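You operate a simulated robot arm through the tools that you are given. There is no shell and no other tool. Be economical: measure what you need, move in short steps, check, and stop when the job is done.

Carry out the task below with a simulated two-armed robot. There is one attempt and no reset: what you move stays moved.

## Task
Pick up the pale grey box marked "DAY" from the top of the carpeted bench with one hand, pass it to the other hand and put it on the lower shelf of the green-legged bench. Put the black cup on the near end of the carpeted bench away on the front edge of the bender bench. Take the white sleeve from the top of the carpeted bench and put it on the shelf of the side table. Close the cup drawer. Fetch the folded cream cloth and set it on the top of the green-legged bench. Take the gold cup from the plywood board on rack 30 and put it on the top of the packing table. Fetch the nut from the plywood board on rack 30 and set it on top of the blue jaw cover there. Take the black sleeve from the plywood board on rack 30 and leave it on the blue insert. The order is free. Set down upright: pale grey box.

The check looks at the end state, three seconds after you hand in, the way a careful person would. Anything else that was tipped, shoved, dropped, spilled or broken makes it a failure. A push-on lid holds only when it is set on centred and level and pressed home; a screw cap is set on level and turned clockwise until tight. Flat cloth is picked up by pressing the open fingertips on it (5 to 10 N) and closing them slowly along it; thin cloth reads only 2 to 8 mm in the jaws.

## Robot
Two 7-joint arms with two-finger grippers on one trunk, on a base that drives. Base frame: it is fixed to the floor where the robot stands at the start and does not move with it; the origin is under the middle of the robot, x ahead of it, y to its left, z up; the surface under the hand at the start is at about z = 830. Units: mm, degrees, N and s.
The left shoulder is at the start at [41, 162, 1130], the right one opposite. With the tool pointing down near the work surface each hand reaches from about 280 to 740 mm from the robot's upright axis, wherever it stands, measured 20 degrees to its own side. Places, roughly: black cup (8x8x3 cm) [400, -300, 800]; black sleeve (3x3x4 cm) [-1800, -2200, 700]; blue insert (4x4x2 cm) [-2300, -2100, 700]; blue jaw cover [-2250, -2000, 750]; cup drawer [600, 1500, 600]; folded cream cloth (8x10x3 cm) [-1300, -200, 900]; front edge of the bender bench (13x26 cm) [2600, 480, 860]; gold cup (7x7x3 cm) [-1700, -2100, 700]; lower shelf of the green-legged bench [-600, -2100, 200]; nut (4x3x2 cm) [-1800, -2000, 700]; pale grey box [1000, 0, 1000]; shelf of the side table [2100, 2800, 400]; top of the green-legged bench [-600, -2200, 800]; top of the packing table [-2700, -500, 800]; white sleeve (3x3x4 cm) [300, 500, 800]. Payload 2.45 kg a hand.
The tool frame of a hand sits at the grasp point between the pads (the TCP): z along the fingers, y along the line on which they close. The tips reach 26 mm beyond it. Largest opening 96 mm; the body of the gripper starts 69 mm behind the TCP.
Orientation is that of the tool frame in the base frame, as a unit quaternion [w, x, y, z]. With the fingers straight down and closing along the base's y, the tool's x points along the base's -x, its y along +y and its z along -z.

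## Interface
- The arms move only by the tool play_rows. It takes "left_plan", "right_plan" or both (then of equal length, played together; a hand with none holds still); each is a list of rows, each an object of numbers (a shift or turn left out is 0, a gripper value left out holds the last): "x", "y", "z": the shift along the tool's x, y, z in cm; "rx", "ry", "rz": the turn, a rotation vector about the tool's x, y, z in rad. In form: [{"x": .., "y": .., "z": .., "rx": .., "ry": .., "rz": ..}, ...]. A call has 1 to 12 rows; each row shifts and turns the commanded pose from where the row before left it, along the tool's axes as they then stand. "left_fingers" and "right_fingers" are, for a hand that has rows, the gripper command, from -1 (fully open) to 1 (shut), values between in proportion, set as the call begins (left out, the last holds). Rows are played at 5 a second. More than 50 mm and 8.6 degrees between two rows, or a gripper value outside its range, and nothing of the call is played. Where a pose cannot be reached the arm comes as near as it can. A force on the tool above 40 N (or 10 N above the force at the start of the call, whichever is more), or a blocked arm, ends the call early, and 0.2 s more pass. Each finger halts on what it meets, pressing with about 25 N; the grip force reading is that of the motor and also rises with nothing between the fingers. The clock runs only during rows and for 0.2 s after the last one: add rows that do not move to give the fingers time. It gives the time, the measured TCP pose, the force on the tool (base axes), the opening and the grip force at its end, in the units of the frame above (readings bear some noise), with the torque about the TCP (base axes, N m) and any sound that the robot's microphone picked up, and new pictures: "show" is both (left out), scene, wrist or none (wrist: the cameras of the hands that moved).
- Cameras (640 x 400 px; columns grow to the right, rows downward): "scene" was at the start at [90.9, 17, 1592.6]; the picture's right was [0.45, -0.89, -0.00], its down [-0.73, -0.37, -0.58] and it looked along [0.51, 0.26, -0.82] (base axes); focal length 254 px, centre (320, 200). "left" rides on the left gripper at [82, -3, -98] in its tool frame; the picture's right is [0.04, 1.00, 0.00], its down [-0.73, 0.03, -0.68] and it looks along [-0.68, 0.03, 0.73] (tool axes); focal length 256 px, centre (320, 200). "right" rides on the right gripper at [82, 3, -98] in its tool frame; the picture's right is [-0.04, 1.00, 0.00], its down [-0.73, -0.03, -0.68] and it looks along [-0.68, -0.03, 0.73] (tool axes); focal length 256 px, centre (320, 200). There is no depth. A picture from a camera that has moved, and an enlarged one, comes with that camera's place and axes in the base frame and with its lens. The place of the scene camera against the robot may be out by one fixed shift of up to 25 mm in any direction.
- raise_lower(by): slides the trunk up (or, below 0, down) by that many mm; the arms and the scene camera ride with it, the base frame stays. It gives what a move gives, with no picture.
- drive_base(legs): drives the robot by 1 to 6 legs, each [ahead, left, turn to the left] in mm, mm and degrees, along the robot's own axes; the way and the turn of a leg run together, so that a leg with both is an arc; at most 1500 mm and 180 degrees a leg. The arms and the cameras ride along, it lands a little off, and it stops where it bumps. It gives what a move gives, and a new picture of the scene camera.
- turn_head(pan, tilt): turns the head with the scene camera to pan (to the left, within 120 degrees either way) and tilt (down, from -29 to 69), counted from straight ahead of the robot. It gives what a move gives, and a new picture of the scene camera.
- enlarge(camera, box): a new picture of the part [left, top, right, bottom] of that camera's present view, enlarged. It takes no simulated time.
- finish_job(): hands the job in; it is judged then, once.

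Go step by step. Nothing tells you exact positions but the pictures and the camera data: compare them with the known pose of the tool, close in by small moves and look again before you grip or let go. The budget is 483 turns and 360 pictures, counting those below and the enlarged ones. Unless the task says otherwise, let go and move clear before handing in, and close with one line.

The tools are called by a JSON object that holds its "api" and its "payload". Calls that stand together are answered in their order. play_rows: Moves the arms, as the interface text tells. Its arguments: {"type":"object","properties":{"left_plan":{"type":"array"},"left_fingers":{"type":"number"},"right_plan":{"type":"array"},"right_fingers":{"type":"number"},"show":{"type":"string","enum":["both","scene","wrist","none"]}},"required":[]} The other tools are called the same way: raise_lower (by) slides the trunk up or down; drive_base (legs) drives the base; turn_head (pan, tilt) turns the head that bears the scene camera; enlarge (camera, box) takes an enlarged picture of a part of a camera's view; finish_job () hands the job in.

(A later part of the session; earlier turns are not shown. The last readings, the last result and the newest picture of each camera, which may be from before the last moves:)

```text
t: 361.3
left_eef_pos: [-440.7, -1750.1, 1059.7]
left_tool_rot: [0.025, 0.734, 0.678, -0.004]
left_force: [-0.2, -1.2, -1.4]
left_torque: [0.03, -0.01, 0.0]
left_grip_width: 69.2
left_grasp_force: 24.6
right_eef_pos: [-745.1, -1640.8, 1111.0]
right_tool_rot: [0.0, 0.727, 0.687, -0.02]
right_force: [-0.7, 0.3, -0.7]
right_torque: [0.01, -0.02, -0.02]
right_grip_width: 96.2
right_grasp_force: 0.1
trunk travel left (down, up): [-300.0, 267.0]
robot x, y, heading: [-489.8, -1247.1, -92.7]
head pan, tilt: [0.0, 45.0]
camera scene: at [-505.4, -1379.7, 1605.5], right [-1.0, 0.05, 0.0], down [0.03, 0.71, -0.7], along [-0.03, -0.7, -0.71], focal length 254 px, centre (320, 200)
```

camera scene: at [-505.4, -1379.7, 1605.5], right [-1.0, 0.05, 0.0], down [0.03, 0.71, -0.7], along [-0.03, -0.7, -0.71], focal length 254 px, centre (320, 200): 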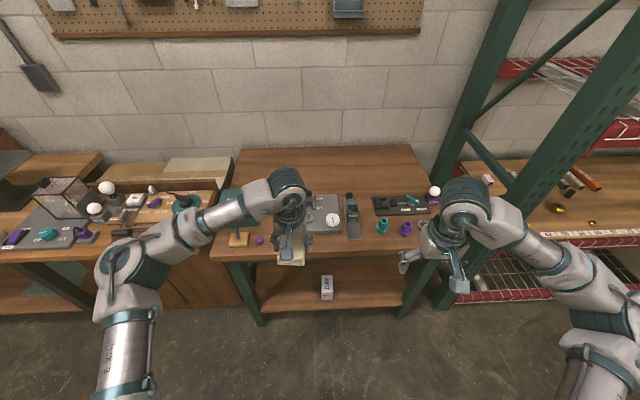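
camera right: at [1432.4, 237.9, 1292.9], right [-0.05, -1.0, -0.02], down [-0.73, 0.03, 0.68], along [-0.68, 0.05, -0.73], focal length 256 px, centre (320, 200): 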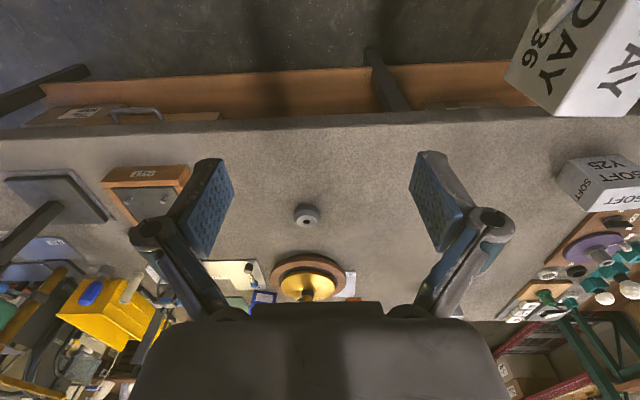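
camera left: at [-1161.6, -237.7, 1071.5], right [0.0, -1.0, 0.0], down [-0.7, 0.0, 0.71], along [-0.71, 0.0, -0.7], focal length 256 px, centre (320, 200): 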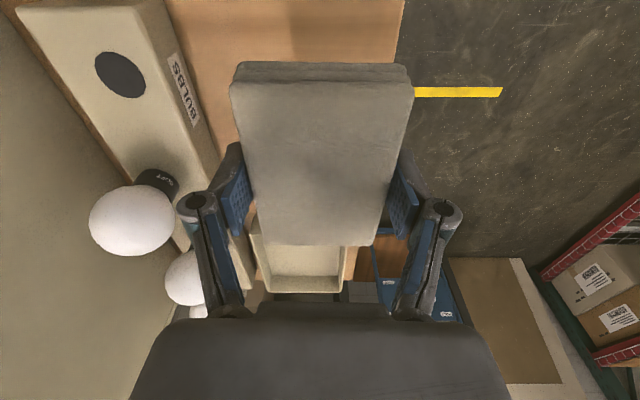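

{"api": "drive_base", "payload": {"legs": [[340, 0, 2.7]]}}

{"api": "play_rows", "payload": {"left_plan": [{"x": -3}, {"x": -3}, {"x": -3}, {"x": -3}, {}, {}, {}, {}, {}, {}, {}, {}], "show": "both"}}

```text
t: 363.5
left_eef_pos: [-426.9, -2086.8, 1059.1]
left_tool_rot: [0.025, 0.719, 0.695, -0.003]
left_force: [0.6, 0.0, -0.2]
left_torque: [-0.01, -0.02, -0.01]
left_grip_width: 69.1
left_grasp_force: 24.9
right_eef_pos: [-736.2, -1991.2, 1111.1]
right_tool_rot: [0.001, 0.711, 0.703, -0.02]
right_force: [0.2, -0.3, -0.1]
right_torque: [0.0, -0.02, 0.01]
right_grip_width: 95.9
right_grasp_force: 0.0
trunk travel left (down, up): [-300.0, 267.0]
robot x, y, heading: [-497.5, -1583.7, -90.0]
head pan, tilt: [0.0, 45.0]
camera scene: at [-508.1, -1717.9, 1605.6], right [-1.0, 0.0, 0.0], down [0.0, 0.71, -0.7], along [0.0, -0.7, -0.71], focal length 254 px, centre (320, 200)
```

scene: 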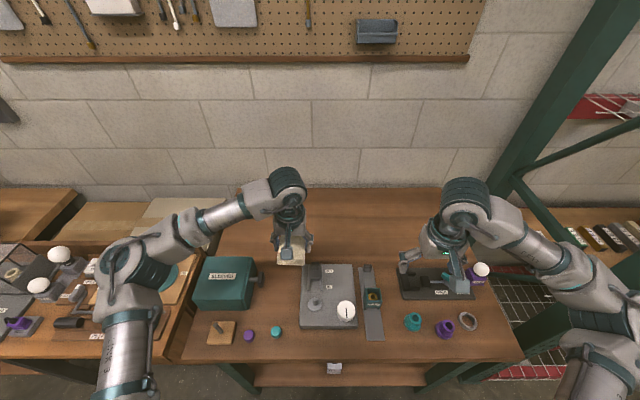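

```text
t: 366.1
left_eef_pos: [-429.5, -2203.1, 1067.9]
left_tool_rot: [0.027, 0.719, 0.695, -0.003]
left_force: [-0.2, -0.4, -0.9]
left_torque: [0.03, -0.02, 0.01]
left_grip_width: 69.0
left_grasp_force: 24.8
right_eef_pos: [-735.7, -1987.9, 1112.3]
right_tool_rot: [0.003, 0.71, 0.703, -0.022]
right_force: [0.0, 0.2, 0.5]
right_torque: [0.0, 0.01, 0.02]
right_grip_width: 96.1
right_grasp_force: 0.1
trunk travel left (down, up): [-300.0, 267.0]
robot x, y, heading: [-498.4, -1584.3, -90.1]
head pan, tilt: [0.0, 45.0]
camera scene: at [-508.4, -1719.3, 1605.4], right [-1.0, 0.0, 0.0], down [0.0, 0.71, -0.7], along [0.0, -0.7, -0.71], focal length 254 px, centre (320, 200)
camera left: at [-433.2, -2116.7, 1161.6], right [1.0, 0.01, 0.03], down [-0.02, -0.7, 0.71], along [0.03, -0.71, -0.7], focal length 256 px, centre (320, 200)
```

scene: 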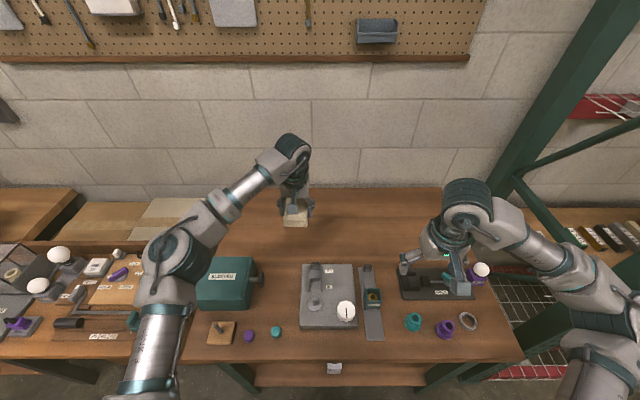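
left: 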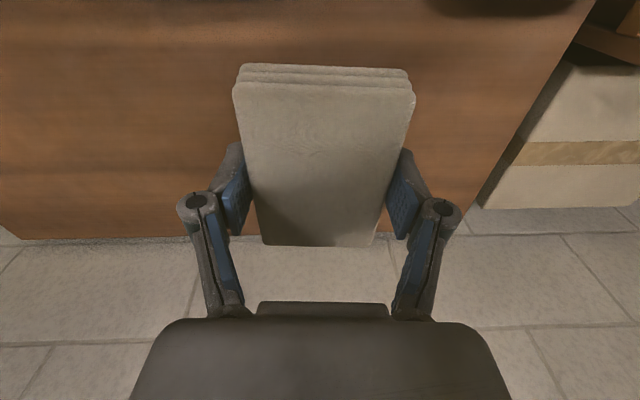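

The rear of the bench top is clear. I'll go 40 mm further back and lower the cloth.

{"api": "play_rows", "payload": {"left_plan": [{"x": -4}, {"z": 4}, {"z": 4}, {"z": 4}, {"z": 4}, {"z": 1.5}, {}], "show": "wrist"}}

```text
t: 367.7
left_eef_pos: [-426.5, -2253.1, 895.0]
left_tool_rot: [0.027, 0.719, 0.694, -0.003]
left_force: [-0.7, 0.1, 0.3]
left_torque: [0.03, 0.0, -0.02]
left_grip_width: 69.2
left_grasp_force: 25.2
right_eef_pos: [-735.1, -1986.8, 1112.5]
right_tool_rot: [0.002, 0.711, 0.703, -0.021]
right_force: [0.3, 0.0, -0.3]
right_torque: [0.0, 0.01, 0.01]
right_grip_width: 96.0
right_grasp_force: 0.0
trunk travel left (down, up): [-300.0, 267.0]
robot x, y, heading: [-500.0, -1587.0, -90.1]
head pan, tilt: [0.0, 45.0]
camera left: at [-428.5, -2166.4, 988.5], right [1.0, 0.01, 0.03], down [-0.02, -0.7, 0.71], along [0.03, -0.71, -0.7], focal length 256 px, centre (320, 200)
```

left: 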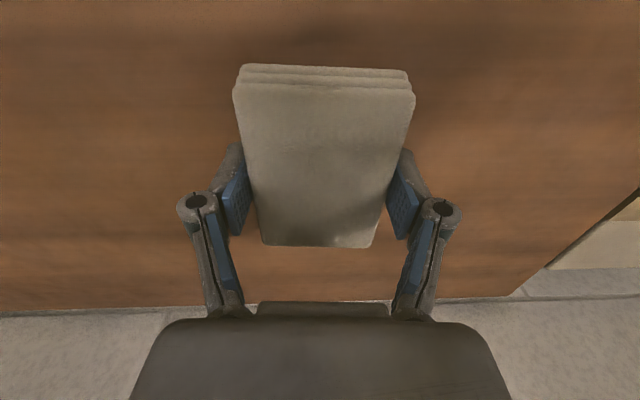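

{"api": "play_rows", "payload": {"left_plan": [{"z": 0.8}, {"z": 0.6}, {"z": 0.5}, {"z": 0.5}, {"z": 0.5}, {"z": 0.5}, {"z": 0.5}, {"z": 0.5}, {"z": 0.5}, {"z": 0.5}, {}], "show": "none"}}

```text
t: 370.1
left_eef_pos: [-426.0, -2254.6, 842.4]
left_tool_rot: [0.027, 0.719, 0.695, -0.004]
left_force: [-0.2, -2.1, 12.9]
left_torque: [-0.1, 0.51, 0.07]
left_grip_width: 69.1
left_grasp_force: 24.8
right_eef_pos: [-734.1, -1986.5, 1113.6]
right_tool_rot: [0.002, 0.711, 0.703, -0.022]
right_force: [0.3, 0.6, 0.5]
right_torque: [-0.02, -0.01, 0.0]
right_grip_width: 95.9
right_grasp_force: 0.1
trunk travel left (down, up): [-300.0, 267.0]
robot x, y, heading: [-497.8, -1588.2, -89.7]
head pan, tilt: [0.0, 45.0]
```

Contact at about 842. Opening and lifting off.

{"api": "play_rows", "payload": {"left_plan": [{"z": -0.1}, {}, {}], "left_fingers": -1, "show": "none"}}

{"api": "play_rows", "payload": {"left_plan": [{"z": -2}, {"z": -4}, {"z": -4}, {"z": -4}, {"z": -4}, {"z": -4}, {"x": 4}, {"x": 4}, {"x": 4}, {"x": 4}, {"x": 4}, {}], "show": "scene"}}

```text
t: 370.9
left_eef_pos: [-425.3, -2253.9, 839.8]
left_tool_rot: [0.026, 0.719, 0.694, -0.003]
left_force: [0.4, 0.4, -0.9]
left_torque: [-0.01, 0.02, 0.01]
left_grip_width: 96.3
left_grasp_force: 0.0
right_eef_pos: [-733.9, -1987.7, 1111.9]
right_tool_rot: [0.002, 0.711, 0.703, -0.02]
right_force: [-0.6, 0.2, 0.4]
right_torque: [0.0, -0.01, -0.01]
right_grip_width: 96.0
right_grasp_force: 0.0
trunk travel left (down, up): [-300.0, 267.0]
robot x, y, heading: [-493.3, -1582.5, -90.1]
head pan, tilt: [0.0, 45.0]
```

```text
t: 373.5
left_eef_pos: [-424.7, -2043.2, 1051.2]
left_tool_rot: [0.027, 0.718, 0.695, -0.004]
left_force: [0.2, 0.2, 0.0]
left_torque: [0.02, -0.02, 0.01]
left_grip_width: 96.0
left_grasp_force: 0.1
right_eef_pos: [-734.6, -1988.9, 1114.0]
right_tool_rot: [0.002, 0.711, 0.703, -0.021]
right_force: [-0.2, -0.6, -0.2]
right_torque: [-0.02, 0.01, -0.03]
right_grip_width: 96.1
right_grasp_force: 0.1
trunk travel left (down, up): [-300.0, 267.0]
robot x, y, heading: [-497.4, -1587.3, -90.1]
head pan, tilt: [0.0, 45.0]
camera scene: at [-507.3, -1719.0, 1605.4], right [-1.0, 0.0, 0.0], down [0.0, 0.71, -0.7], along [0.0, -0.7, -0.71], focal length 254 px, centre (320, 200)
```

scene: 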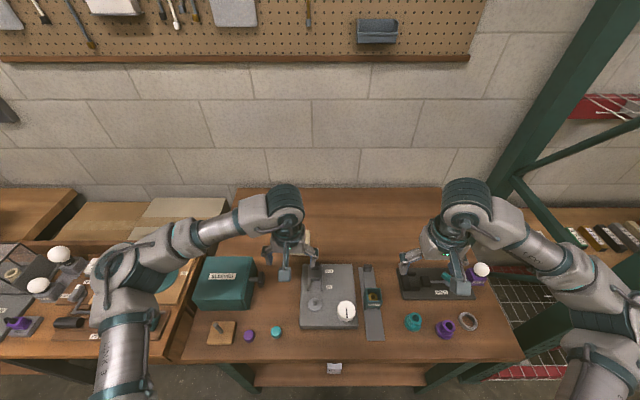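

I'll back off, check the cloth, then slide right to face rack 30.

{"api": "drive_base", "payload": {"legs": [[-380, 0, 0], [0, -1450, 0]]}}

{"api": "turn_head", "payload": {"pan": 60, "tilt": 30}}

{"api": "turn_head", "payload": {"pan": 0, "tilt": 40}}

```text
t: 382.7
left_eef_pos: [-1874.8, -1661.2, 1052.0]
left_tool_rot: [0.026, 0.718, 0.696, -0.004]
left_force: [1.0, 0.2, 0.5]
left_torque: [0.0, 0.0, -0.03]
left_grip_width: 96.2
left_grasp_force: 0.1
right_eef_pos: [-2184.2, -1606.1, 1113.6]
right_tool_rot: [0.001, 0.71, 0.704, -0.021]
right_force: [0.1, -0.2, 0.0]
right_torque: [0.01, 0.01, 0.02]
right_grip_width: 96.0
right_grasp_force: 0.0
trunk travel left (down, up): [-300.0, 267.0]
robot x, y, heading: [-1953.1, -1203.1, -89.8]
head pan, tilt: [0.0, 45.0]
camera scene: at [-1959.4, -1336.0, 1605.5], right [-1.0, 0.0, 0.0], down [0.0, 0.71, -0.7], along [0.0, -0.7, -0.71], focal length 254 px, centre (320, 200)
```

scene: 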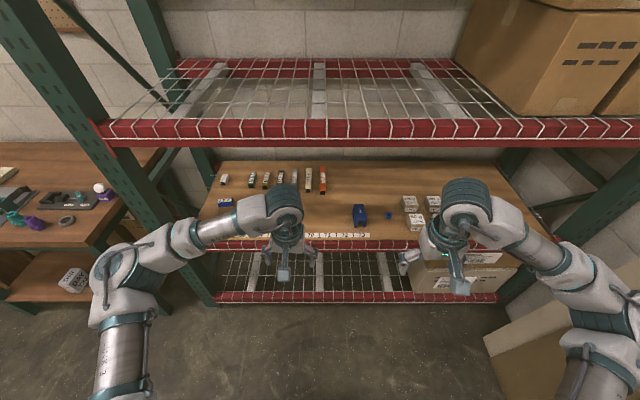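

```text
t: 384.0
left_eef_pos: [-1875.7, -1658.3, 1054.1]
left_tool_rot: [0.027, 0.717, 0.696, -0.005]
left_force: [-0.4, 0.2, -0.3]
left_torque: [0.0, 0.01, 0.0]
left_grip_width: 96.0
left_grasp_force: 0.0
right_eef_pos: [-2186.3, -1602.8, 1114.5]
right_tool_rot: [0.003, 0.71, 0.704, -0.023]
right_force: [0.2, -0.3, -1.0]
right_torque: [-0.01, -0.03, 0.04]
right_grip_width: 96.1
right_grasp_force: 0.1
trunk travel left (down, up): [-300.0, 267.0]
robot x, y, heading: [-1950.7, -1201.4, -89.8]
head pan, tilt: [60.0, 30.0]
camera scene: at [-1881.9, -1299.7, 1628.3], right [-0.5, -0.87, 0.0], down [-0.43, 0.25, -0.87], along [0.75, -0.43, -0.5], focal length 254 px, centre (320, 200)
```

scene: 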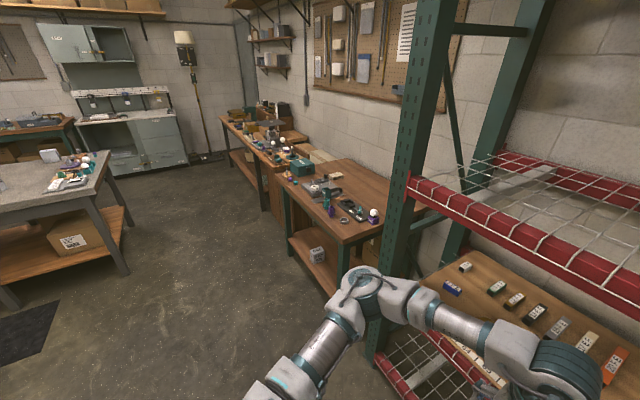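

```text
t: 385.3
left_eef_pos: [-1876.4, -1657.9, 1053.7]
left_tool_rot: [0.027, 0.717, 0.696, -0.006]
left_force: [-0.3, 0.2, -1.1]
left_torque: [-0.02, 0.01, -0.02]
left_grip_width: 95.8
left_grasp_force: 0.1
right_eef_pos: [-2186.1, -1601.9, 1115.4]
right_tool_rot: [0.004, 0.709, 0.704, -0.023]
right_force: [-0.4, 0.3, -0.4]
right_torque: [-0.01, 0.02, -0.04]
right_grip_width: 96.3
right_grasp_force: 0.1
trunk travel left (down, up): [-300.0, 267.0]
robot x, y, heading: [-1950.2, -1204.5, -90.1]
head pan, tilt: [0.0, 40.0]
camera scene: at [-1960.4, -1339.6, 1612.8], right [-1.0, 0.0, 0.0], down [0.0, 0.65, -0.76], along [0.0, -0.76, -0.65], focal length 254 px, centre (320, 200)
```

scene: 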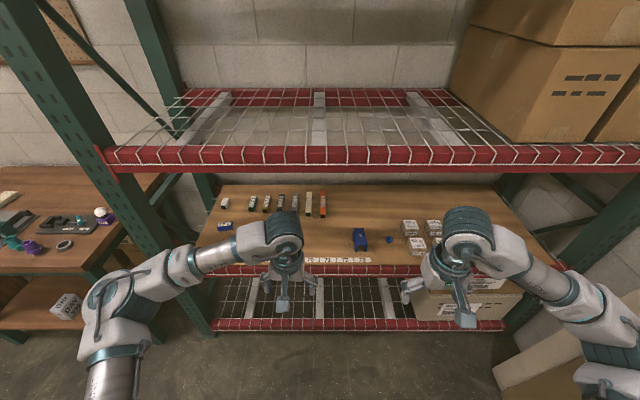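

Rack 30's plywood board is around z 690 with another shelf at about 1200 above. I'll lower the trunk to look under the upper shelf.

{"api": "raise_lower", "payload": {"by": -220}}

{"api": "turn_head", "payload": {"pan": 0, "tilt": 35}}

{"api": "enlarge", "payload": {"camera": "scene", "box": [170, 150, 480, 330]}}

```text
t: 387.7
left_eef_pos: [-1874.9, -1657.3, 834.0]
left_tool_rot: [0.028, 0.718, 0.695, -0.006]
left_force: [-0.4, 0.4, 0.1]
left_torque: [-0.03, 0.04, -0.01]
left_grip_width: 96.2
left_grasp_force: 0.0
right_eef_pos: [-2185.3, -1601.8, 896.4]
right_tool_rot: [0.004, 0.71, 0.704, -0.023]
right_force: [-0.1, -0.7, 0.1]
right_torque: [0.01, -0.02, 0.04]
right_grip_width: 96.0
right_grasp_force: 0.1
trunk travel left (down, up): [-80.0, 487.0]
robot x, y, heading: [-1948.8, -1203.2, -90.3]
head pan, tilt: [0.0, 40.0]
```

```text
t: 388.3
left_eef_pos: [-1875.9, -1657.0, 832.2]
left_tool_rot: [0.028, 0.718, 0.696, -0.005]
left_force: [0.1, 0.4, 0.3]
left_torque: [0.0, 0.02, -0.02]
left_grip_width: 95.9
left_grasp_force: 0.1
right_eef_pos: [-2185.9, -1602.3, 895.4]
right_tool_rot: [0.002, 0.71, 0.704, -0.023]
right_force: [-0.8, -0.5, 0.3]
right_torque: [0.0, 0.0, -0.04]
right_grip_width: 95.7
right_grasp_force: 0.1
trunk travel left (down, up): [-80.0, 487.0]
robot x, y, heading: [-1950.8, -1200.7, -89.6]
head pan, tilt: [0.0, 35.0]
camera scene: at [-1959.8, -1548.6, 1371.8], right [-1.0, 0.0, 0.0], down [0.0, 0.58, -0.82], along [0.0, -0.82, -0.58], focal length 254 px, centre (320, 200)
```

scene: 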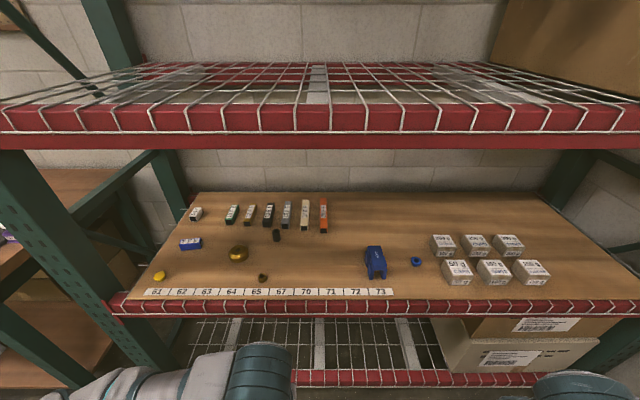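

```text
2.06 times, centred on (325, 240) of scene
camera zoom: at [-1959.8, -1548.6, 1371.8], right [-1.0, 0.0, 0.0], down [0.0, 0.58, -0.82], along [0.0, -0.82, -0.58], focal length 524 px, centre (310, 117)
```

zoom: 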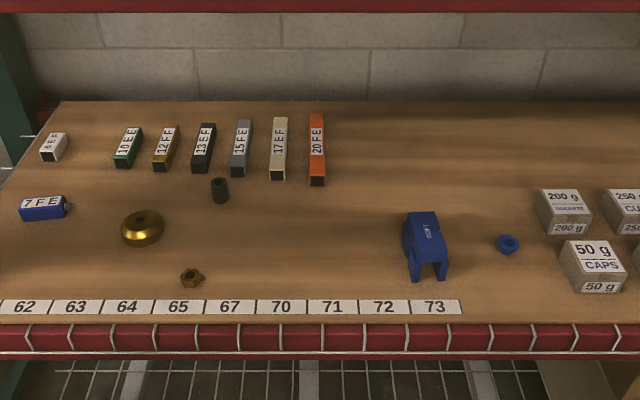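

Everything is visible: gold cup near [-1675, -2136], nut near [-1772, -2046], black sleeve standing near [-1793, -2214], blue jaw cover near [-2136, -2106], blue insert near [-2279, -2110]. I'll start with the black sleeve using the left hand; drive closer first.

{"api": "drive_base", "payload": {"legs": [[230, 30, 0]]}}

{"api": "play_rows", "payload": {"left_plan": [{}, {}, {}, {}, {}, {}, {}, {}, {}, {}, {}, {}], "show": "none"}}

{"api": "play_rows", "payload": {"left_plan": [{}, {}, {}, {}, {}, {}], "show": "wrist"}}

```text
t: 390.1
left_eef_pos: [-1844.4, -1890.2, 832.6]
left_tool_rot: [0.028, 0.716, 0.697, -0.004]
left_force: [0.1, -1.0, 0.1]
left_torque: [0.02, 0.01, 0.0]
left_grip_width: 96.0
left_grasp_force: 0.0
right_eef_pos: [-2153.4, -1835.3, 893.5]
right_tool_rot: [0.003, 0.708, 0.706, -0.023]
right_force: [0.2, 1.0, -0.1]
right_torque: [0.0, 0.01, -0.01]
right_grip_width: 95.9
right_grasp_force: 0.1
trunk travel left (down, up): [-80.0, 487.0]
robot x, y, heading: [-1917.8, -1432.2, -89.7]
head pan, tilt: [0.0, 35.0]
camera scene: at [-1929.0, -1780.2, 1371.7], right [-1.0, -0.01, 0.0], down [0.0, 0.58, -0.82], along [0.01, -0.82, -0.58], focal length 254 px, centre (320, 200)
```

scene: 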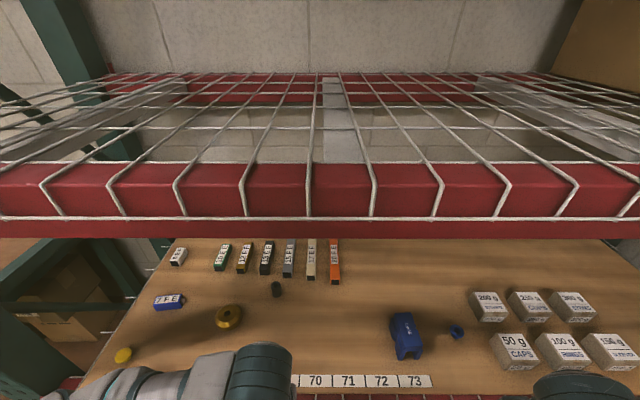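

```text
t: 392.7
left_eef_pos: [-1843.5, -1884.7, 834.5]
left_tool_rot: [0.03, 0.716, 0.697, -0.007]
left_force: [-0.9, 0.0, 0.0]
left_torque: [-0.02, 0.0, -0.01]
left_grip_width: 96.0
left_grasp_force: 0.0
right_eef_pos: [-2152.9, -1830.6, 897.1]
right_tool_rot: [0.005, 0.709, 0.705, -0.026]
right_force: [0.6, 0.1, 0.3]
right_torque: [0.01, 0.01, -0.03]
right_grip_width: 96.2
right_grasp_force: 0.2
trunk travel left (down, up): [-80.0, 487.0]
robot x, y, heading: [-1917.6, -1432.3, -89.7]
head pan, tilt: [0.0, 35.0]
```

```text
t: 394.1
left_eef_pos: [-1843.0, -1884.4, 836.1]
left_tool_rot: [0.03, 0.716, 0.697, -0.007]
left_force: [0.6, -0.3, 0.1]
left_torque: [-0.01, -0.01, -0.04]
left_grip_width: 96.0
left_grasp_force: 0.1
right_eef_pos: [-2153.4, -1830.7, 896.5]
right_tool_rot: [0.005, 0.708, 0.706, -0.025]
right_force: [-0.5, -0.4, 0.8]
right_torque: [-0.02, 0.0, -0.04]
right_grip_width: 95.9
right_grasp_force: 0.1
trunk travel left (down, up): [-80.0, 487.0]
robot x, y, heading: [-1917.7, -1432.2, -90.0]
head pan, tilt: [0.0, 35.0]
camera left: at [-1846.8, -1797.7, 928.8], right [1.0, 0.01, 0.03], down [-0.01, -0.7, 0.72], along [0.03, -0.72, -0.7], focal length 256 px, centre (320, 200)
```

left: 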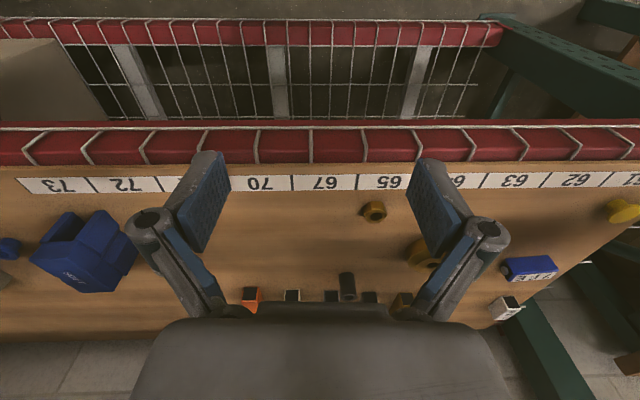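

I'll use the right hand for the sleeve and the left for the nut, standing at about x -1775.

{"api": "drive_base", "payload": {"legs": [[0, 140, 0]]}}

{"api": "play_rows", "payload": {"right_plan": [{"y": 3}, {"y": 3}, {"y": 3}, {"y": 3}, {"y": 3}, {"y": 3}, {"y": 3}, {"y": 2}, {"z": 2, "x": -2}, {"z": 2, "x": -2}, {}, {}], "left_plan": [{"y": 3}, {"y": 3}, {"y": 3}, {"y": 3}, {}, {}, {}, {}, {}, {}, {}, {}], "show": "none"}}

{"api": "play_rows", "payload": {"right_plan": [{}, {}, {}, {}, {}, {}, {}, {}, {}], "show": "wrist"}}

```text
t: 395.4
left_eef_pos: [-1709.8, -1884.3, 836.4]
left_tool_rot: [0.032, 0.717, 0.697, -0.005]
left_force: [0.2, 0.3, 0.3]
left_torque: [-0.04, -0.03, -0.02]
left_grip_width: 95.6
left_grasp_force: 0.0
right_eef_pos: [-2019.8, -1829.1, 893.8]
right_tool_rot: [0.007, 0.709, 0.705, -0.021]
right_force: [0.0, 0.0, 0.3]
right_torque: [-0.04, 0.0, 0.0]
right_grip_width: 96.1
right_grasp_force: 0.1
trunk travel left (down, up): [-80.0, 487.0]
robot x, y, heading: [-1781.7, -1434.7, -89.5]
head pan, tilt: [0.0, 35.0]
camera scene: at [-1811.4, -1779.4, 1371.3], right [-1.0, 0.0, -0.02], down [0.01, 0.58, -0.82], along [0.01, -0.82, -0.58], focal length 254 px, centre (320, 200)
```

scene: 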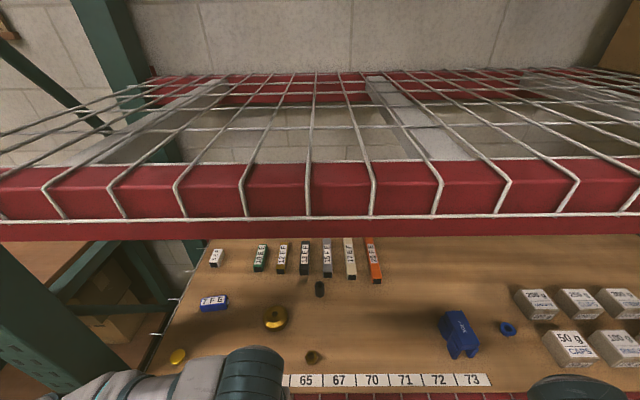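

```text
t: 398.0
left_eef_pos: [-1558.1, -1882.8, 836.5]
left_tool_rot: [0.023, 0.716, 0.698, -0.017]
left_force: [1.6, -0.5, -0.4]
left_torque: [-0.02, 0.07, 0.0]
left_grip_width: 96.2
left_grasp_force: 0.0
right_eef_pos: [-1760.3, -1867.5, 853.2]
right_tool_rot: [-0.001, 0.708, 0.706, -0.036]
right_force: [1.1, 0.8, 0.0]
right_torque: [0.0, 0.07, -0.01]
right_grip_width: 96.0
right_grasp_force: 0.0
trunk travel left (down, up): [-80.0, 487.0]
robot x, y, heading: [-1773.8, -1433.3, -89.8]
head pan, tilt: [0.0, 35.0]
```

```text
t: 400.0
left_eef_pos: [-1581.9, -1882.9, 841.7]
left_tool_rot: [0.029, 0.717, 0.696, -0.01]
left_force: [-0.9, 0.4, 0.2]
left_torque: [0.01, -0.08, 0.03]
left_grip_width: 96.0
left_grasp_force: 0.1
right_eef_pos: [-1784.8, -1867.2, 852.7]
right_tool_rot: [0.005, 0.71, 0.704, -0.028]
right_force: [-0.2, -1.1, 0.4]
right_torque: [0.03, -0.01, -0.01]
right_grip_width: 96.0
right_grasp_force: 0.1
trunk travel left (down, up): [-80.0, 487.0]
robot x, y, heading: [-1781.4, -1434.5, -89.8]
head pan, tilt: [0.0, 35.0]
camera right: at [-1778.3, -1781.5, 947.1], right [1.0, -0.05, -0.03], down [-0.01, -0.7, 0.71], along [-0.06, -0.71, -0.7], focal length 256 px, centre (320, 200)
```

right: 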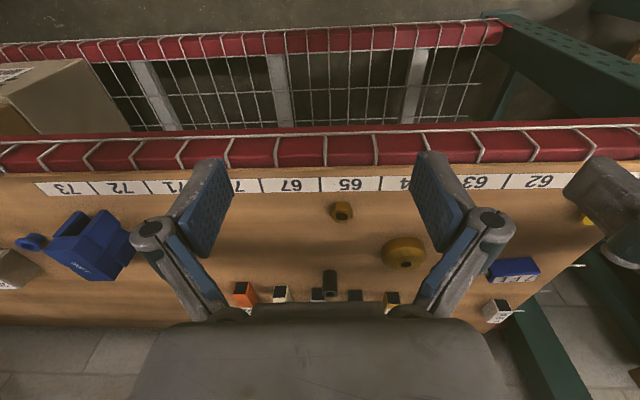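

Lowering a little and moving the right hand forward over the sleeve, staying well under the upper shelf.

{"api": "play_rows", "payload": {"right_plan": [{"z": 3}, {"z": 2.5}, {"x": -4}, {"x": -4}, {"x": -4}, {"x": -4}, {"x": -4}, {"x": -4}, {"x": -4}, {"x": -4}, {}], "right_fingers": -0.35, "show": "wrist"}}

```text
t: 402.4
left_eef_pos: [-1576.1, -1883.1, 840.5]
left_tool_rot: [0.029, 0.717, 0.696, -0.012]
left_force: [0.3, 0.0, -0.3]
left_torque: [0.01, 0.01, -0.01]
left_grip_width: 96.1
left_grasp_force: 0.2
right_eef_pos: [-1792.8, -2163.5, 809.9]
right_tool_rot: [0.003, 0.708, 0.705, -0.028]
right_force: [-0.6, 0.5, -0.4]
right_torque: [-0.01, -0.07, 0.02]
right_grip_width: 64.9
right_grasp_force: 0.2
right hand out of reach, approached as far as the arm can: row 10
trunk travel left (down, up): [-80.0, 487.0]
robot x, y, heading: [-1776.8, -1434.0, -89.6]
head pan, tilt: [0.0, 35.0]
camera right: at [-1784.9, -2078.0, 903.9], right [1.0, -0.05, -0.03], down [-0.01, -0.7, 0.71], along [-0.06, -0.71, -0.7], focal length 256 px, centre (320, 200)
```

right: 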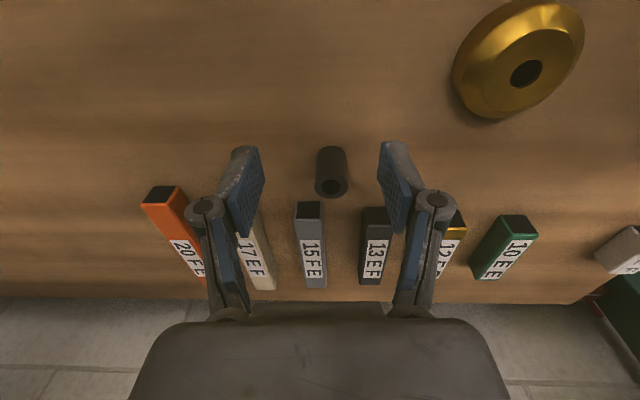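

The arm is at its reach limit, 60 mm short. I'll nudge the base forward.

{"api": "drive_base", "payload": {"legs": [[62, 0, 0]]}}

{"api": "play_rows", "payload": {"right_plan": [{}, {}, {}, {}, {}, {}, {}, {}, {}, {}, {}, {}], "show": "wrist"}}

```text
t: 403.4
left_eef_pos: [-1572.5, -1946.3, 839.9]
left_tool_rot: [0.027, 0.717, 0.697, -0.011]
left_force: [0.4, -0.4, -0.3]
left_torque: [0.04, 0.03, 0.01]
left_grip_width: 96.1
left_grasp_force: 0.0
right_eef_pos: [-1789.0, -2225.6, 807.8]
right_tool_rot: [0.001, 0.709, 0.705, -0.029]
right_force: [-0.8, -0.5, -1.2]
right_torque: [0.02, -0.01, 0.05]
right_grip_width: 64.9
right_grasp_force: 0.1
trunk travel left (down, up): [-80.0, 487.0]
robot x, y, heading: [-1778.1, -1494.0, -89.7]
head pan, tilt: [0.0, 35.0]
camera scene: at [-1785.3, -1842.9, 1371.2], right [-1.0, -0.01, 0.0], down [0.0, 0.58, -0.81], along [0.0, -0.81, -0.58], focal length 254 px, centre (320, 200)
```

scene: 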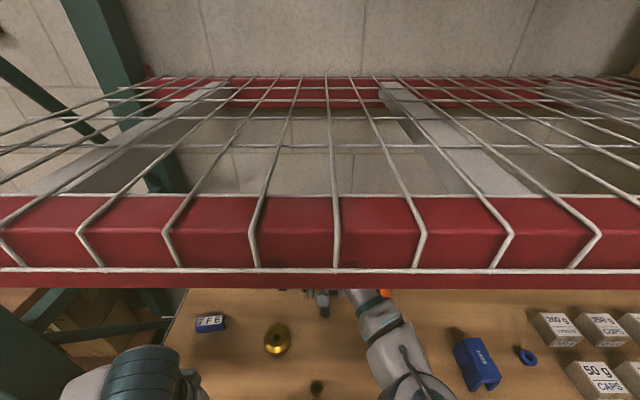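

```text
t: 406.0
left_eef_pos: [-1573.1, -1939.7, 841.5]
left_tool_rot: [0.028, 0.718, 0.696, -0.015]
left_force: [-0.4, 1.1, 0.1]
left_torque: [-0.02, -0.01, -0.02]
left_grip_width: 96.0
left_grasp_force: 0.0
right_eef_pos: [-1785.7, -2224.0, 813.9]
right_tool_rot: [0.003, 0.709, 0.705, -0.033]
right_force: [0.5, 0.5, 0.1]
right_torque: [-0.01, 0.02, 0.0]
right_grip_width: 65.0
right_grasp_force: 0.0
trunk travel left (down, up): [-80.0, 487.0]
robot x, y, heading: [-1778.0, -1494.0, -89.9]
head pan, tilt: [0.0, 35.0]
camera right: at [-1779.2, -2138.4, 908.0], right [1.0, -0.05, -0.04], down [-0.01, -0.7, 0.72], along [-0.06, -0.71, -0.7], focal length 256 px, centre (320, 200)
```

right: 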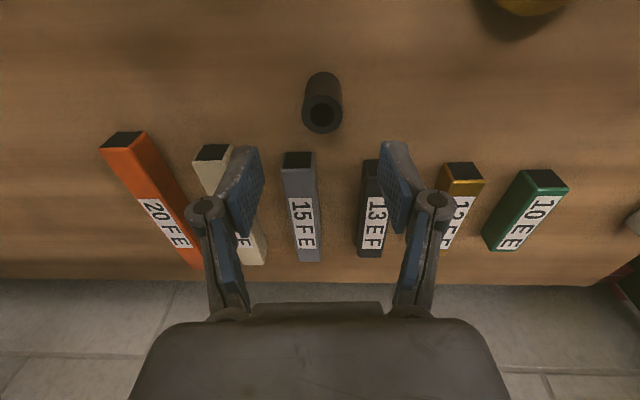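

The hand is right above the sleeve. I'll level the tool and descend.

{"api": "play_rows", "payload": {"right_plan": [{"rx": -0.043, "ry": 0.051}, {"z": 2.5}, {"z": 2.5}, {}, {}], "show": "wrist"}}

```text
t: 407.2
left_eef_pos: [-1572.9, -1940.2, 843.1]
left_tool_rot: [0.029, 0.717, 0.697, -0.015]
left_force: [-0.2, -0.1, 1.3]
left_torque: [0.0, -0.04, 0.0]
left_grip_width: 96.0
left_grasp_force: 0.1
right_eef_pos: [-1789.7, -2216.9, 762.2]
right_tool_rot: [0.002, 0.709, 0.705, 0.001]
right_force: [1.1, -0.9, 0.5]
right_torque: [-0.03, -0.02, 0.01]
right_grip_width: 64.6
right_grasp_force: 0.0
right hand out of reach, approached as far as the arm can: row 1
trunk travel left (down, up): [-80.0, 487.0]
robot x, y, heading: [-1780.3, -1497.8, -89.5]
head pan, tilt: [0.0, 35.0]
camera right: at [-1786.5, -2135.7, 860.0], right [1.0, -0.05, 0.0], down [-0.04, -0.73, 0.68], along [-0.03, -0.68, -0.73], focal length 256 px, centre (320, 200)
```

right: 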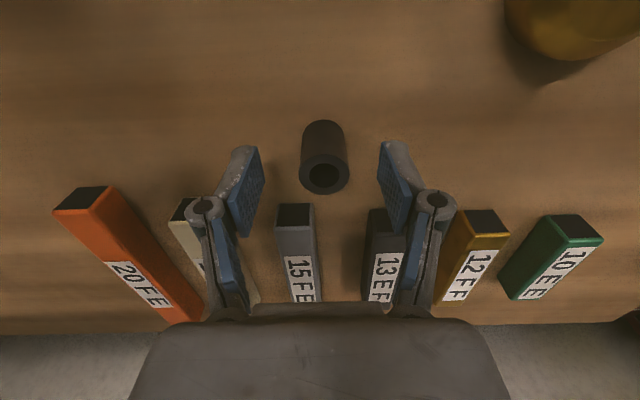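

{"api": "play_rows", "payload": {"right_plan": [{"x": -1.0}, {"z": 1.0}, {}, {}], "show": "wrist"}}

```text
t: 408.2
left_eef_pos: [-1572.6, -1940.9, 842.2]
left_tool_rot: [0.028, 0.717, 0.697, -0.014]
left_force: [-0.2, -0.3, 0.0]
left_torque: [0.01, -0.02, 0.01]
left_grip_width: 95.8
left_grasp_force: 0.0
right_eef_pos: [-1790.7, -2226.4, 752.1]
right_tool_rot: [0.001, 0.709, 0.705, 0.002]
right_force: [0.2, 0.5, -0.4]
right_torque: [0.0, 0.01, -0.03]
right_grip_width: 64.7
right_grasp_force: 0.2
trunk travel left (down, up): [-80.0, 487.0]
robot x, y, heading: [-1780.3, -1494.4, -89.6]
head pan, tilt: [0.0, 35.0]
camera right: at [-1787.0, -2145.2, 850.7], right [1.0, -0.05, 0.0], down [-0.04, -0.73, 0.68], along [-0.03, -0.68, -0.73], focal length 256 px, centre (320, 200)
```

right: 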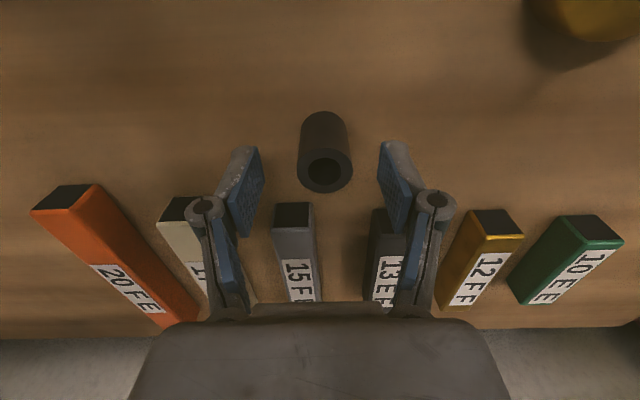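

{"api": "play_rows", "payload": {"right_plan": [{"z": 0.4}, {"z": 0.4}, {"z": 0.3}, {"z": 0.3}, {}], "show": "none"}}

```text
t: 409.4
left_eef_pos: [-1572.0, -1940.1, 842.0]
left_tool_rot: [0.028, 0.717, 0.696, -0.015]
left_force: [-0.2, -0.3, -0.3]
left_torque: [-0.01, 0.01, 0.03]
left_grip_width: 95.9
left_grasp_force: 0.1
right_eef_pos: [-1788.8, -2229.1, 737.2]
right_tool_rot: [0.0, 0.709, 0.706, 0.001]
right_force: [0.4, 0.0, 0.1]
right_torque: [0.04, 0.03, 0.0]
right_grip_width: 65.0
right_grasp_force: 0.0
trunk travel left (down, up): [-80.0, 487.0]
robot x, y, heading: [-1774.5, -1493.2, -89.7]
head pan, tilt: [0.0, 35.0]
```

{"api": "play_rows", "payload": {"right_plan": [{}, {}, {}, {}], "right_fingers": 1, "show": "wrist"}}

```text
t: 410.4
left_eef_pos: [-1572.2, -1940.0, 841.7]
left_tool_rot: [0.029, 0.717, 0.696, -0.014]
left_force: [0.1, -0.7, 0.3]
left_torque: [0.0, 0.01, 0.01]
left_grip_width: 95.9
left_grasp_force: 0.1
right_eef_pos: [-1788.2, -2228.4, 738.9]
right_tool_rot: [0.001, 0.709, 0.705, 0.001]
right_force: [-0.7, -0.2, 0.1]
right_torque: [0.03, 0.01, -0.01]
right_grip_width: 26.7
right_grasp_force: 24.7
trunk travel left (down, up): [-80.0, 487.0]
robot x, y, heading: [-1778.7, -1495.2, -89.9]
head pan, tilt: [0.0, 35.0]
camera right: at [-1786.1, -2147.2, 836.5], right [1.0, -0.05, 0.0], down [-0.04, -0.73, 0.68], along [-0.03, -0.68, -0.73], focal length 256 px, centre (320, 200)
```

right: 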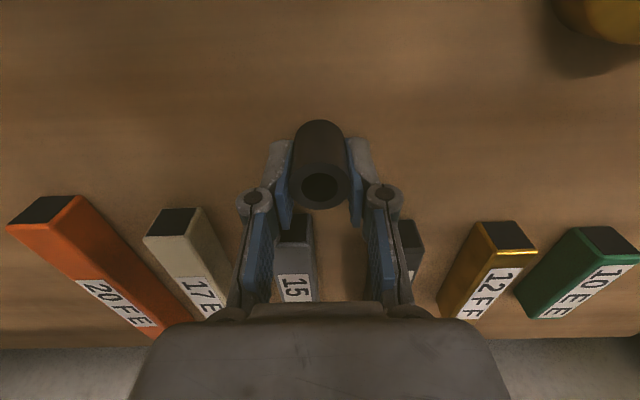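

The sleeve is gripped. Lifting and drawing it back out.

{"api": "play_rows", "payload": {"right_plan": [{"z": -2}, {"z": -3}, {"z": -3}, {"x": 4}, {"x": 4}, {"x": 4}, {"x": 4}, {"x": 4, "y": -2}, {"x": 4, "y": -2}, {"x": 3, "y": -3}, {"x": 3, "y": -3}, {"y": -4}], "show": "wrist"}}

{"api": "play_rows", "payload": {"left_plan": [{"y": -4}, {"y": -4}, {"y": -4}, {"y": -4}, {"x": -2}, {"x": -2}, {}, {}], "left_fingers": -0.35, "show": "wrist"}}

```text
t: 413.0
left_eef_pos: [-1573.7, -1941.1, 843.4]
left_tool_rot: [0.029, 0.717, 0.696, -0.014]
left_force: [0.4, 0.0, 0.2]
left_torque: [0.04, 0.0, -0.03]
left_grip_width: 95.8
left_grasp_force: 0.1
right_eef_pos: [-1880.8, -2234.7, 837.6]
right_tool_rot: [0.0, 0.709, 0.705, 0.002]
right_force: [-0.2, 0.5, -0.7]
right_torque: [0.01, -0.04, -0.03]
right_grip_width: 26.6
right_grasp_force: 26.0
right hand out of reach, approached as far as the arm can: row 2, 3, 4, 5, 6, 7, 8, 9, 10, 11, 12
trunk travel left (down, up): [-80.0, 487.0]
robot x, y, heading: [-1781.1, -1496.2, -89.7]
head pan, tilt: [0.0, 35.0]
camera right: at [-1877.3, -2154.9, 936.4], right [1.0, -0.04, 0.0], down [-0.04, -0.74, 0.68], along [-0.03, -0.68, -0.74], focal length 256 px, centre (320, 200)
```

right: 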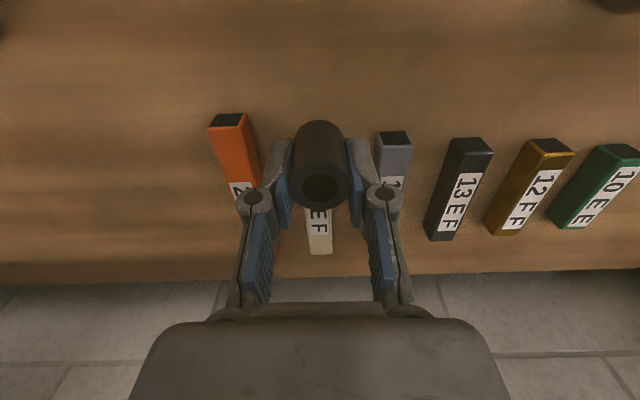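

```text
t: 414.8
left_eef_pos: [-1736.8, -1975.0, 841.7]
left_tool_rot: [0.029, 0.717, 0.696, -0.013]
left_force: [-0.4, 0.4, -0.4]
left_torque: [0.04, -0.04, 0.01]
left_grip_width: 65.0
left_grasp_force: 0.1
right_eef_pos: [-1879.5, -2235.3, 839.4]
right_tool_rot: [0.001, 0.709, 0.705, 0.002]
right_force: [-0.1, -1.1, -0.3]
right_torque: [-0.02, 0.01, 0.01]
right_grip_width: 27.0
right_grasp_force: 25.2
trunk travel left (down, up): [-80.0, 487.0]
robot x, y, heading: [-1778.2, -1495.7, -89.7]
head pan, tilt: [0.0, 35.0]
camera left: at [-1737.1, -1887.8, 934.5], right [1.0, 0.01, 0.02], down [-0.01, -0.69, 0.72], along [0.02, -0.72, -0.69], focal length 256 px, centre (320, 200)
```

left: 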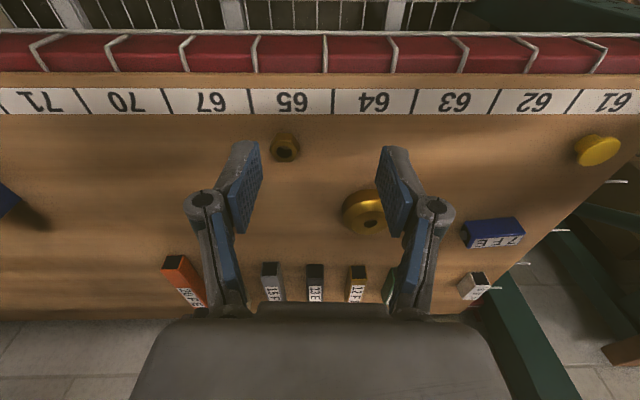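

The right arm is stuck at its extended limit when lifting; dipping slightly first should let it retract.

{"api": "play_rows", "payload": {"right_plan": [{"z": 1.5}, {"z": 1.5}, {"x": 2}, {"x": 3}, {"x": 4}, {"x": 4}, {"x": 4}, {"x": 4}, {}], "show": "none"}}

```text
t: 416.8
left_eef_pos: [-1735.8, -1976.0, 841.4]
left_tool_rot: [0.03, 0.717, 0.696, -0.013]
left_force: [-0.4, -0.8, 0.0]
left_torque: [0.0, 0.0, 0.0]
left_grip_width: 64.7
left_grasp_force: 0.1
right_eef_pos: [-1860.8, -2234.5, 819.8]
right_tool_rot: [0.001, 0.708, 0.706, 0.002]
right_force: [0.2, -0.8, -0.3]
right_torque: [-0.02, -0.01, 0.02]
right_grip_width: 26.7
right_grasp_force: 24.7
right hand out of reach, approached as far as the arm can: row 1, 2, 3, 4, 5, 6, 7, 8
trunk travel left (down, up): [-80.0, 487.0]
robot x, y, heading: [-1778.6, -1494.4, -89.8]
head pan, tilt: [0.0, 35.0]
```

{"api": "play_rows", "payload": {"right_plan": [{"ry": -0.08}, {"ry": -0.08}, {"x": 2}, {"x": 3}, {"x": 4}, {"x": 4}, {}], "show": "none"}}

```text
t: 418.4
left_eef_pos: [-1734.3, -1975.2, 841.2]
left_tool_rot: [0.029, 0.717, 0.696, -0.015]
left_force: [0.1, -0.8, 0.5]
left_torque: [-0.01, 0.0, 0.0]
left_grip_width: 64.9
left_grasp_force: 0.0
right_eef_pos: [-1843.2, -2237.7, 827.0]
right_tool_rot: [0.013, 0.71, 0.704, -0.012]
right_force: [0.3, 0.3, 0.3]
right_torque: [0.04, 0.0, -0.03]
right_grip_width: 26.8
right_grasp_force: 24.8
right hand out of reach, approached as far as the arm can: row 1, 2, 3, 4, 5, 6
trunk travel left (down, up): [-80.0, 487.0]
robot x, y, heading: [-1778.1, -1493.2, -89.9]
head pan, tilt: [0.0, 35.0]
```

The arm sits in a straight-elbow singularity; I'll back the base out instead and fix the arm in open space.

{"api": "drive_base", "payload": {"legs": [[-380, 0, 0]]}}

{"api": "play_rows", "payload": {"right_plan": [{"z": 3}, {"z": 3}, {"z": 3}, {"z": 3}, {"z": 3}, {"z": 3}, {}], "show": "none"}}

```text
t: 420.8
left_eef_pos: [-1737.2, -1592.5, 842.1]
left_tool_rot: [0.03, 0.716, 0.697, -0.015]
left_force: [-0.1, 0.0, 0.0]
left_torque: [-0.01, 0.02, -0.01]
left_grip_width: 65.0
left_grasp_force: 0.0
right_eef_pos: [-1845.6, -1856.1, 826.1]
right_tool_rot: [0.013, 0.709, 0.705, -0.012]
right_force: [-0.4, -0.2, -0.8]
right_torque: [0.01, -0.01, 0.01]
right_grip_width: 26.7
right_grasp_force: 24.8
trunk travel left (down, up): [-80.0, 487.0]
robot x, y, heading: [-1781.2, -1114.8, -89.7]
head pan, tilt: [0.0, 35.0]
camera scene: at [-1786.4, -1459.2, 1371.5], right [-1.0, -0.01, 0.0], down [0.0, 0.58, -0.82], along [0.0, -0.82, -0.58], focal length 254 px, centre (320, 200)
```

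scene: 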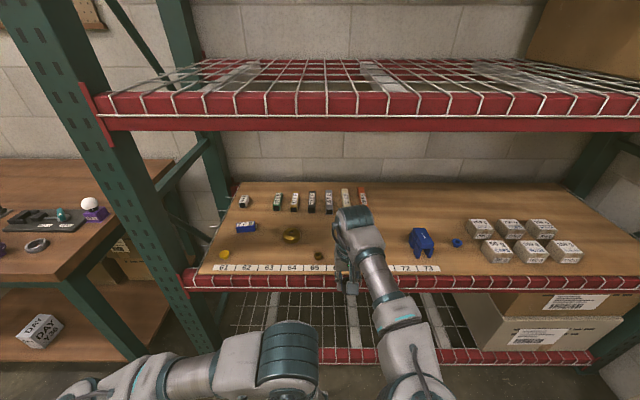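

```text
t: 422.4
left_eef_pos: [-1738.5, -1588.4, 846.8]
left_tool_rot: [0.032, 0.717, 0.696, -0.017]
left_force: [0.0, 0.0, 0.4]
left_torque: [0.0, -0.01, 0.02]
left_grip_width: 64.7
left_grasp_force: 0.1
right_eef_pos: [-1843.9, -1869.9, 651.8]
right_tool_rot: [0.016, 0.71, 0.704, -0.015]
right_force: [-0.2, 0.7, 0.4]
right_torque: [-0.03, -0.01, -0.02]
right_grip_width: 26.9
right_grasp_force: 24.9
right hand out of reach, approached as far as the arm can: row 1, 2
trunk travel left (down, up): [-80.0, 487.0]
robot x, y, heading: [-1781.0, -1114.5, -89.6]
head pan, tilt: [0.0, 35.0]
```

Moving down freed it. Pull back then raise.

{"api": "play_rows", "payload": {"right_plan": [{"x": 4}, {"x": 4}, {"x": 4}, {"x": 4}, {"x": 4, "z": -2}, {"x": 2, "z": -4}, {"z": -4.5}, {"z": -4.5}, {"z": -4.5, "y": -1}, {}], "show": "none"}}

```text
t: 424.6
left_eef_pos: [-1738.2, -1588.7, 844.5]
left_tool_rot: [0.032, 0.717, 0.696, -0.017]
left_force: [-0.1, 0.2, -0.1]
left_torque: [-0.01, 0.0, -0.04]
left_grip_width: 64.9
left_grasp_force: 0.1
right_eef_pos: [-1852.2, -1640.2, 835.7]
right_tool_rot: [0.016, 0.71, 0.704, -0.013]
right_force: [-0.4, -0.4, -0.4]
right_torque: [0.02, 0.02, 0.03]
right_grip_width: 27.1
right_grasp_force: 24.3
trunk travel left (down, up): [-80.0, 487.0]
robot x, y, heading: [-1780.3, -1113.2, -89.9]
head pan, tilt: [0.0, 35.0]
```

Now I'll shift the right hand aside and drive in so the left hand can take the nut.

{"api": "play_rows", "payload": {"right_plan": [{"y": -4}, {"y": -4}, {"y": -4}, {"x": 4}, {}], "show": "none"}}

{"api": "drive_base", "payload": {"legs": [[340, 0, 0]]}}

{"api": "play_rows", "payload": {"left_plan": [{"y": -2, "x": -2}, {"y": -1, "x": -3}, {"x": -3}, {"z": 3}, {}, {}, {}, {}, {}, {}, {}, {}], "show": "wrist"}}

```text
t: 425.8
left_eef_pos: [-1737.8, -1588.8, 845.1]
left_tool_rot: [0.032, 0.717, 0.696, -0.016]
left_force: [0.1, -0.1, 0.1]
left_torque: [-0.02, 0.03, -0.03]
left_grip_width: 64.8
left_grasp_force: 0.0
right_eef_pos: [-1971.2, -1596.6, 834.1]
right_tool_rot: [0.015, 0.708, 0.705, -0.012]
right_force: [0.3, -0.2, 0.8]
right_torque: [0.0, -0.01, 0.01]
right_grip_width: 26.7
right_grasp_force: 25.5
trunk travel left (down, up): [-80.0, 487.0]
robot x, y, heading: [-1782.5, -1113.6, -89.8]
head pan, tilt: [0.0, 35.0]
```

```text
t: 428.0
left_eef_pos: [-1729.7, -1917.2, 846.1]
left_tool_rot: [0.032, 0.714, 0.699, -0.015]
left_force: [-0.8, -0.7, 0.2]
left_torque: [0.0, 0.02, 0.0]
left_grip_width: 64.6
left_grasp_force: 0.1
right_eef_pos: [-1964.2, -1928.2, 834.8]
right_tool_rot: [0.016, 0.706, 0.708, -0.013]
right_force: [0.6, 0.2, 0.3]
right_torque: [0.02, -0.01, 0.01]
right_grip_width: 26.7
right_grasp_force: 24.4
trunk travel left (down, up): [-80.0, 487.0]
robot x, y, heading: [-1772.6, -1438.8, -89.1]
head pan, tilt: [0.0, 35.0]
camera scene: at [-1782.9, -1787.7, 1371.5], right [-1.0, -0.01, 0.0], down [-0.01, 0.58, -0.82], along [0.01, -0.81, -0.58], focal length 254 px, centre (320, 200)
```

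scene: 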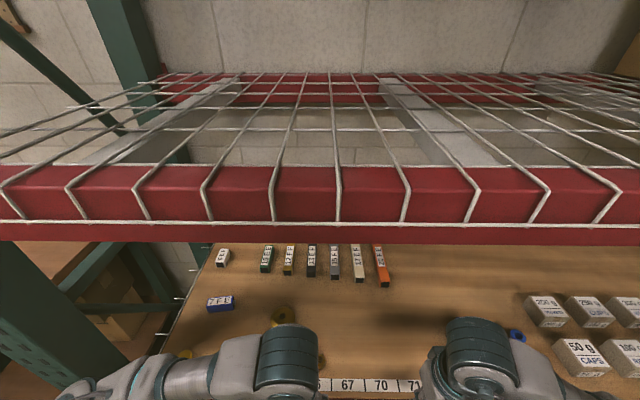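

```text
t: 430.6
left_eef_pos: [-1761.5, -1993.8, 821.1]
left_tool_rot: [0.034, 0.713, 0.7, -0.018]
left_force: [0.1, -0.2, 0.2]
left_torque: [-0.01, 0.01, 0.0]
left_grip_width: 64.7
left_grasp_force: 0.0
right_eef_pos: [-1965.3, -1923.6, 839.6]
right_tool_rot: [0.018, 0.706, 0.708, -0.015]
right_force: [0.4, -0.7, 0.0]
right_torque: [-0.01, -0.01, 0.0]
right_grip_width: 26.8
right_grasp_force: 25.4
trunk travel left (down, up): [-80.0, 487.0]
robot x, y, heading: [-1781.9, -1439.6, -89.0]
head pan, tilt: [0.0, 35.0]
camera left: at [-1765.1, -1904.5, 913.1], right [1.0, 0.02, 0.02], down [0.0, -0.68, 0.73], along [0.03, -0.73, -0.68], focal length 256 px, centre (320, 200)
```

left: 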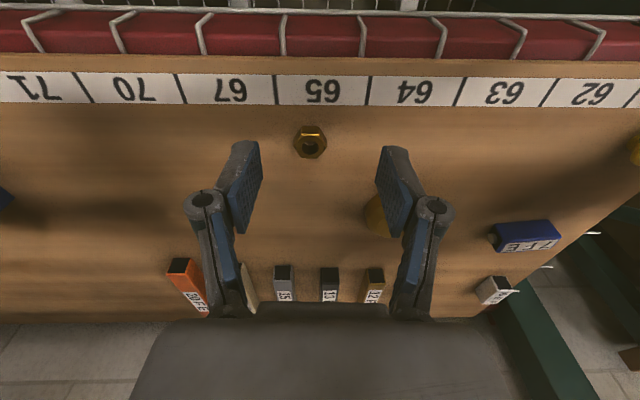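

{"api": "enlarge", "payload": {"camera": "left", "box": [260, 100, 370, 180]}}

```text
5.00 times, centred on (315, 140) of left
camera zoom: at [-1765.1, -1904.5, 913.1], right [1.0, 0.02, 0.02], down [0.0, -0.68, 0.73], along [0.03, -0.73, -0.68], focal length 1280 px, centre (345, 500)
```

zoom: 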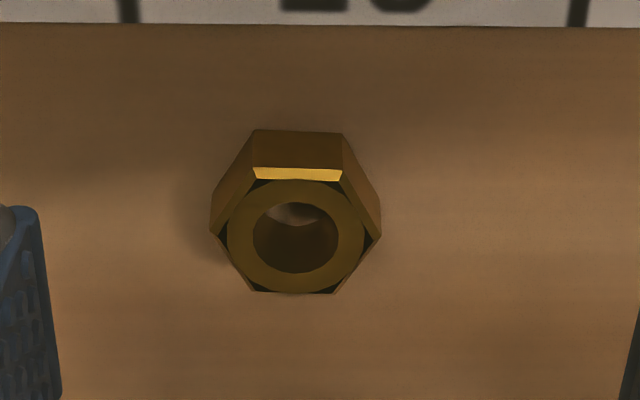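

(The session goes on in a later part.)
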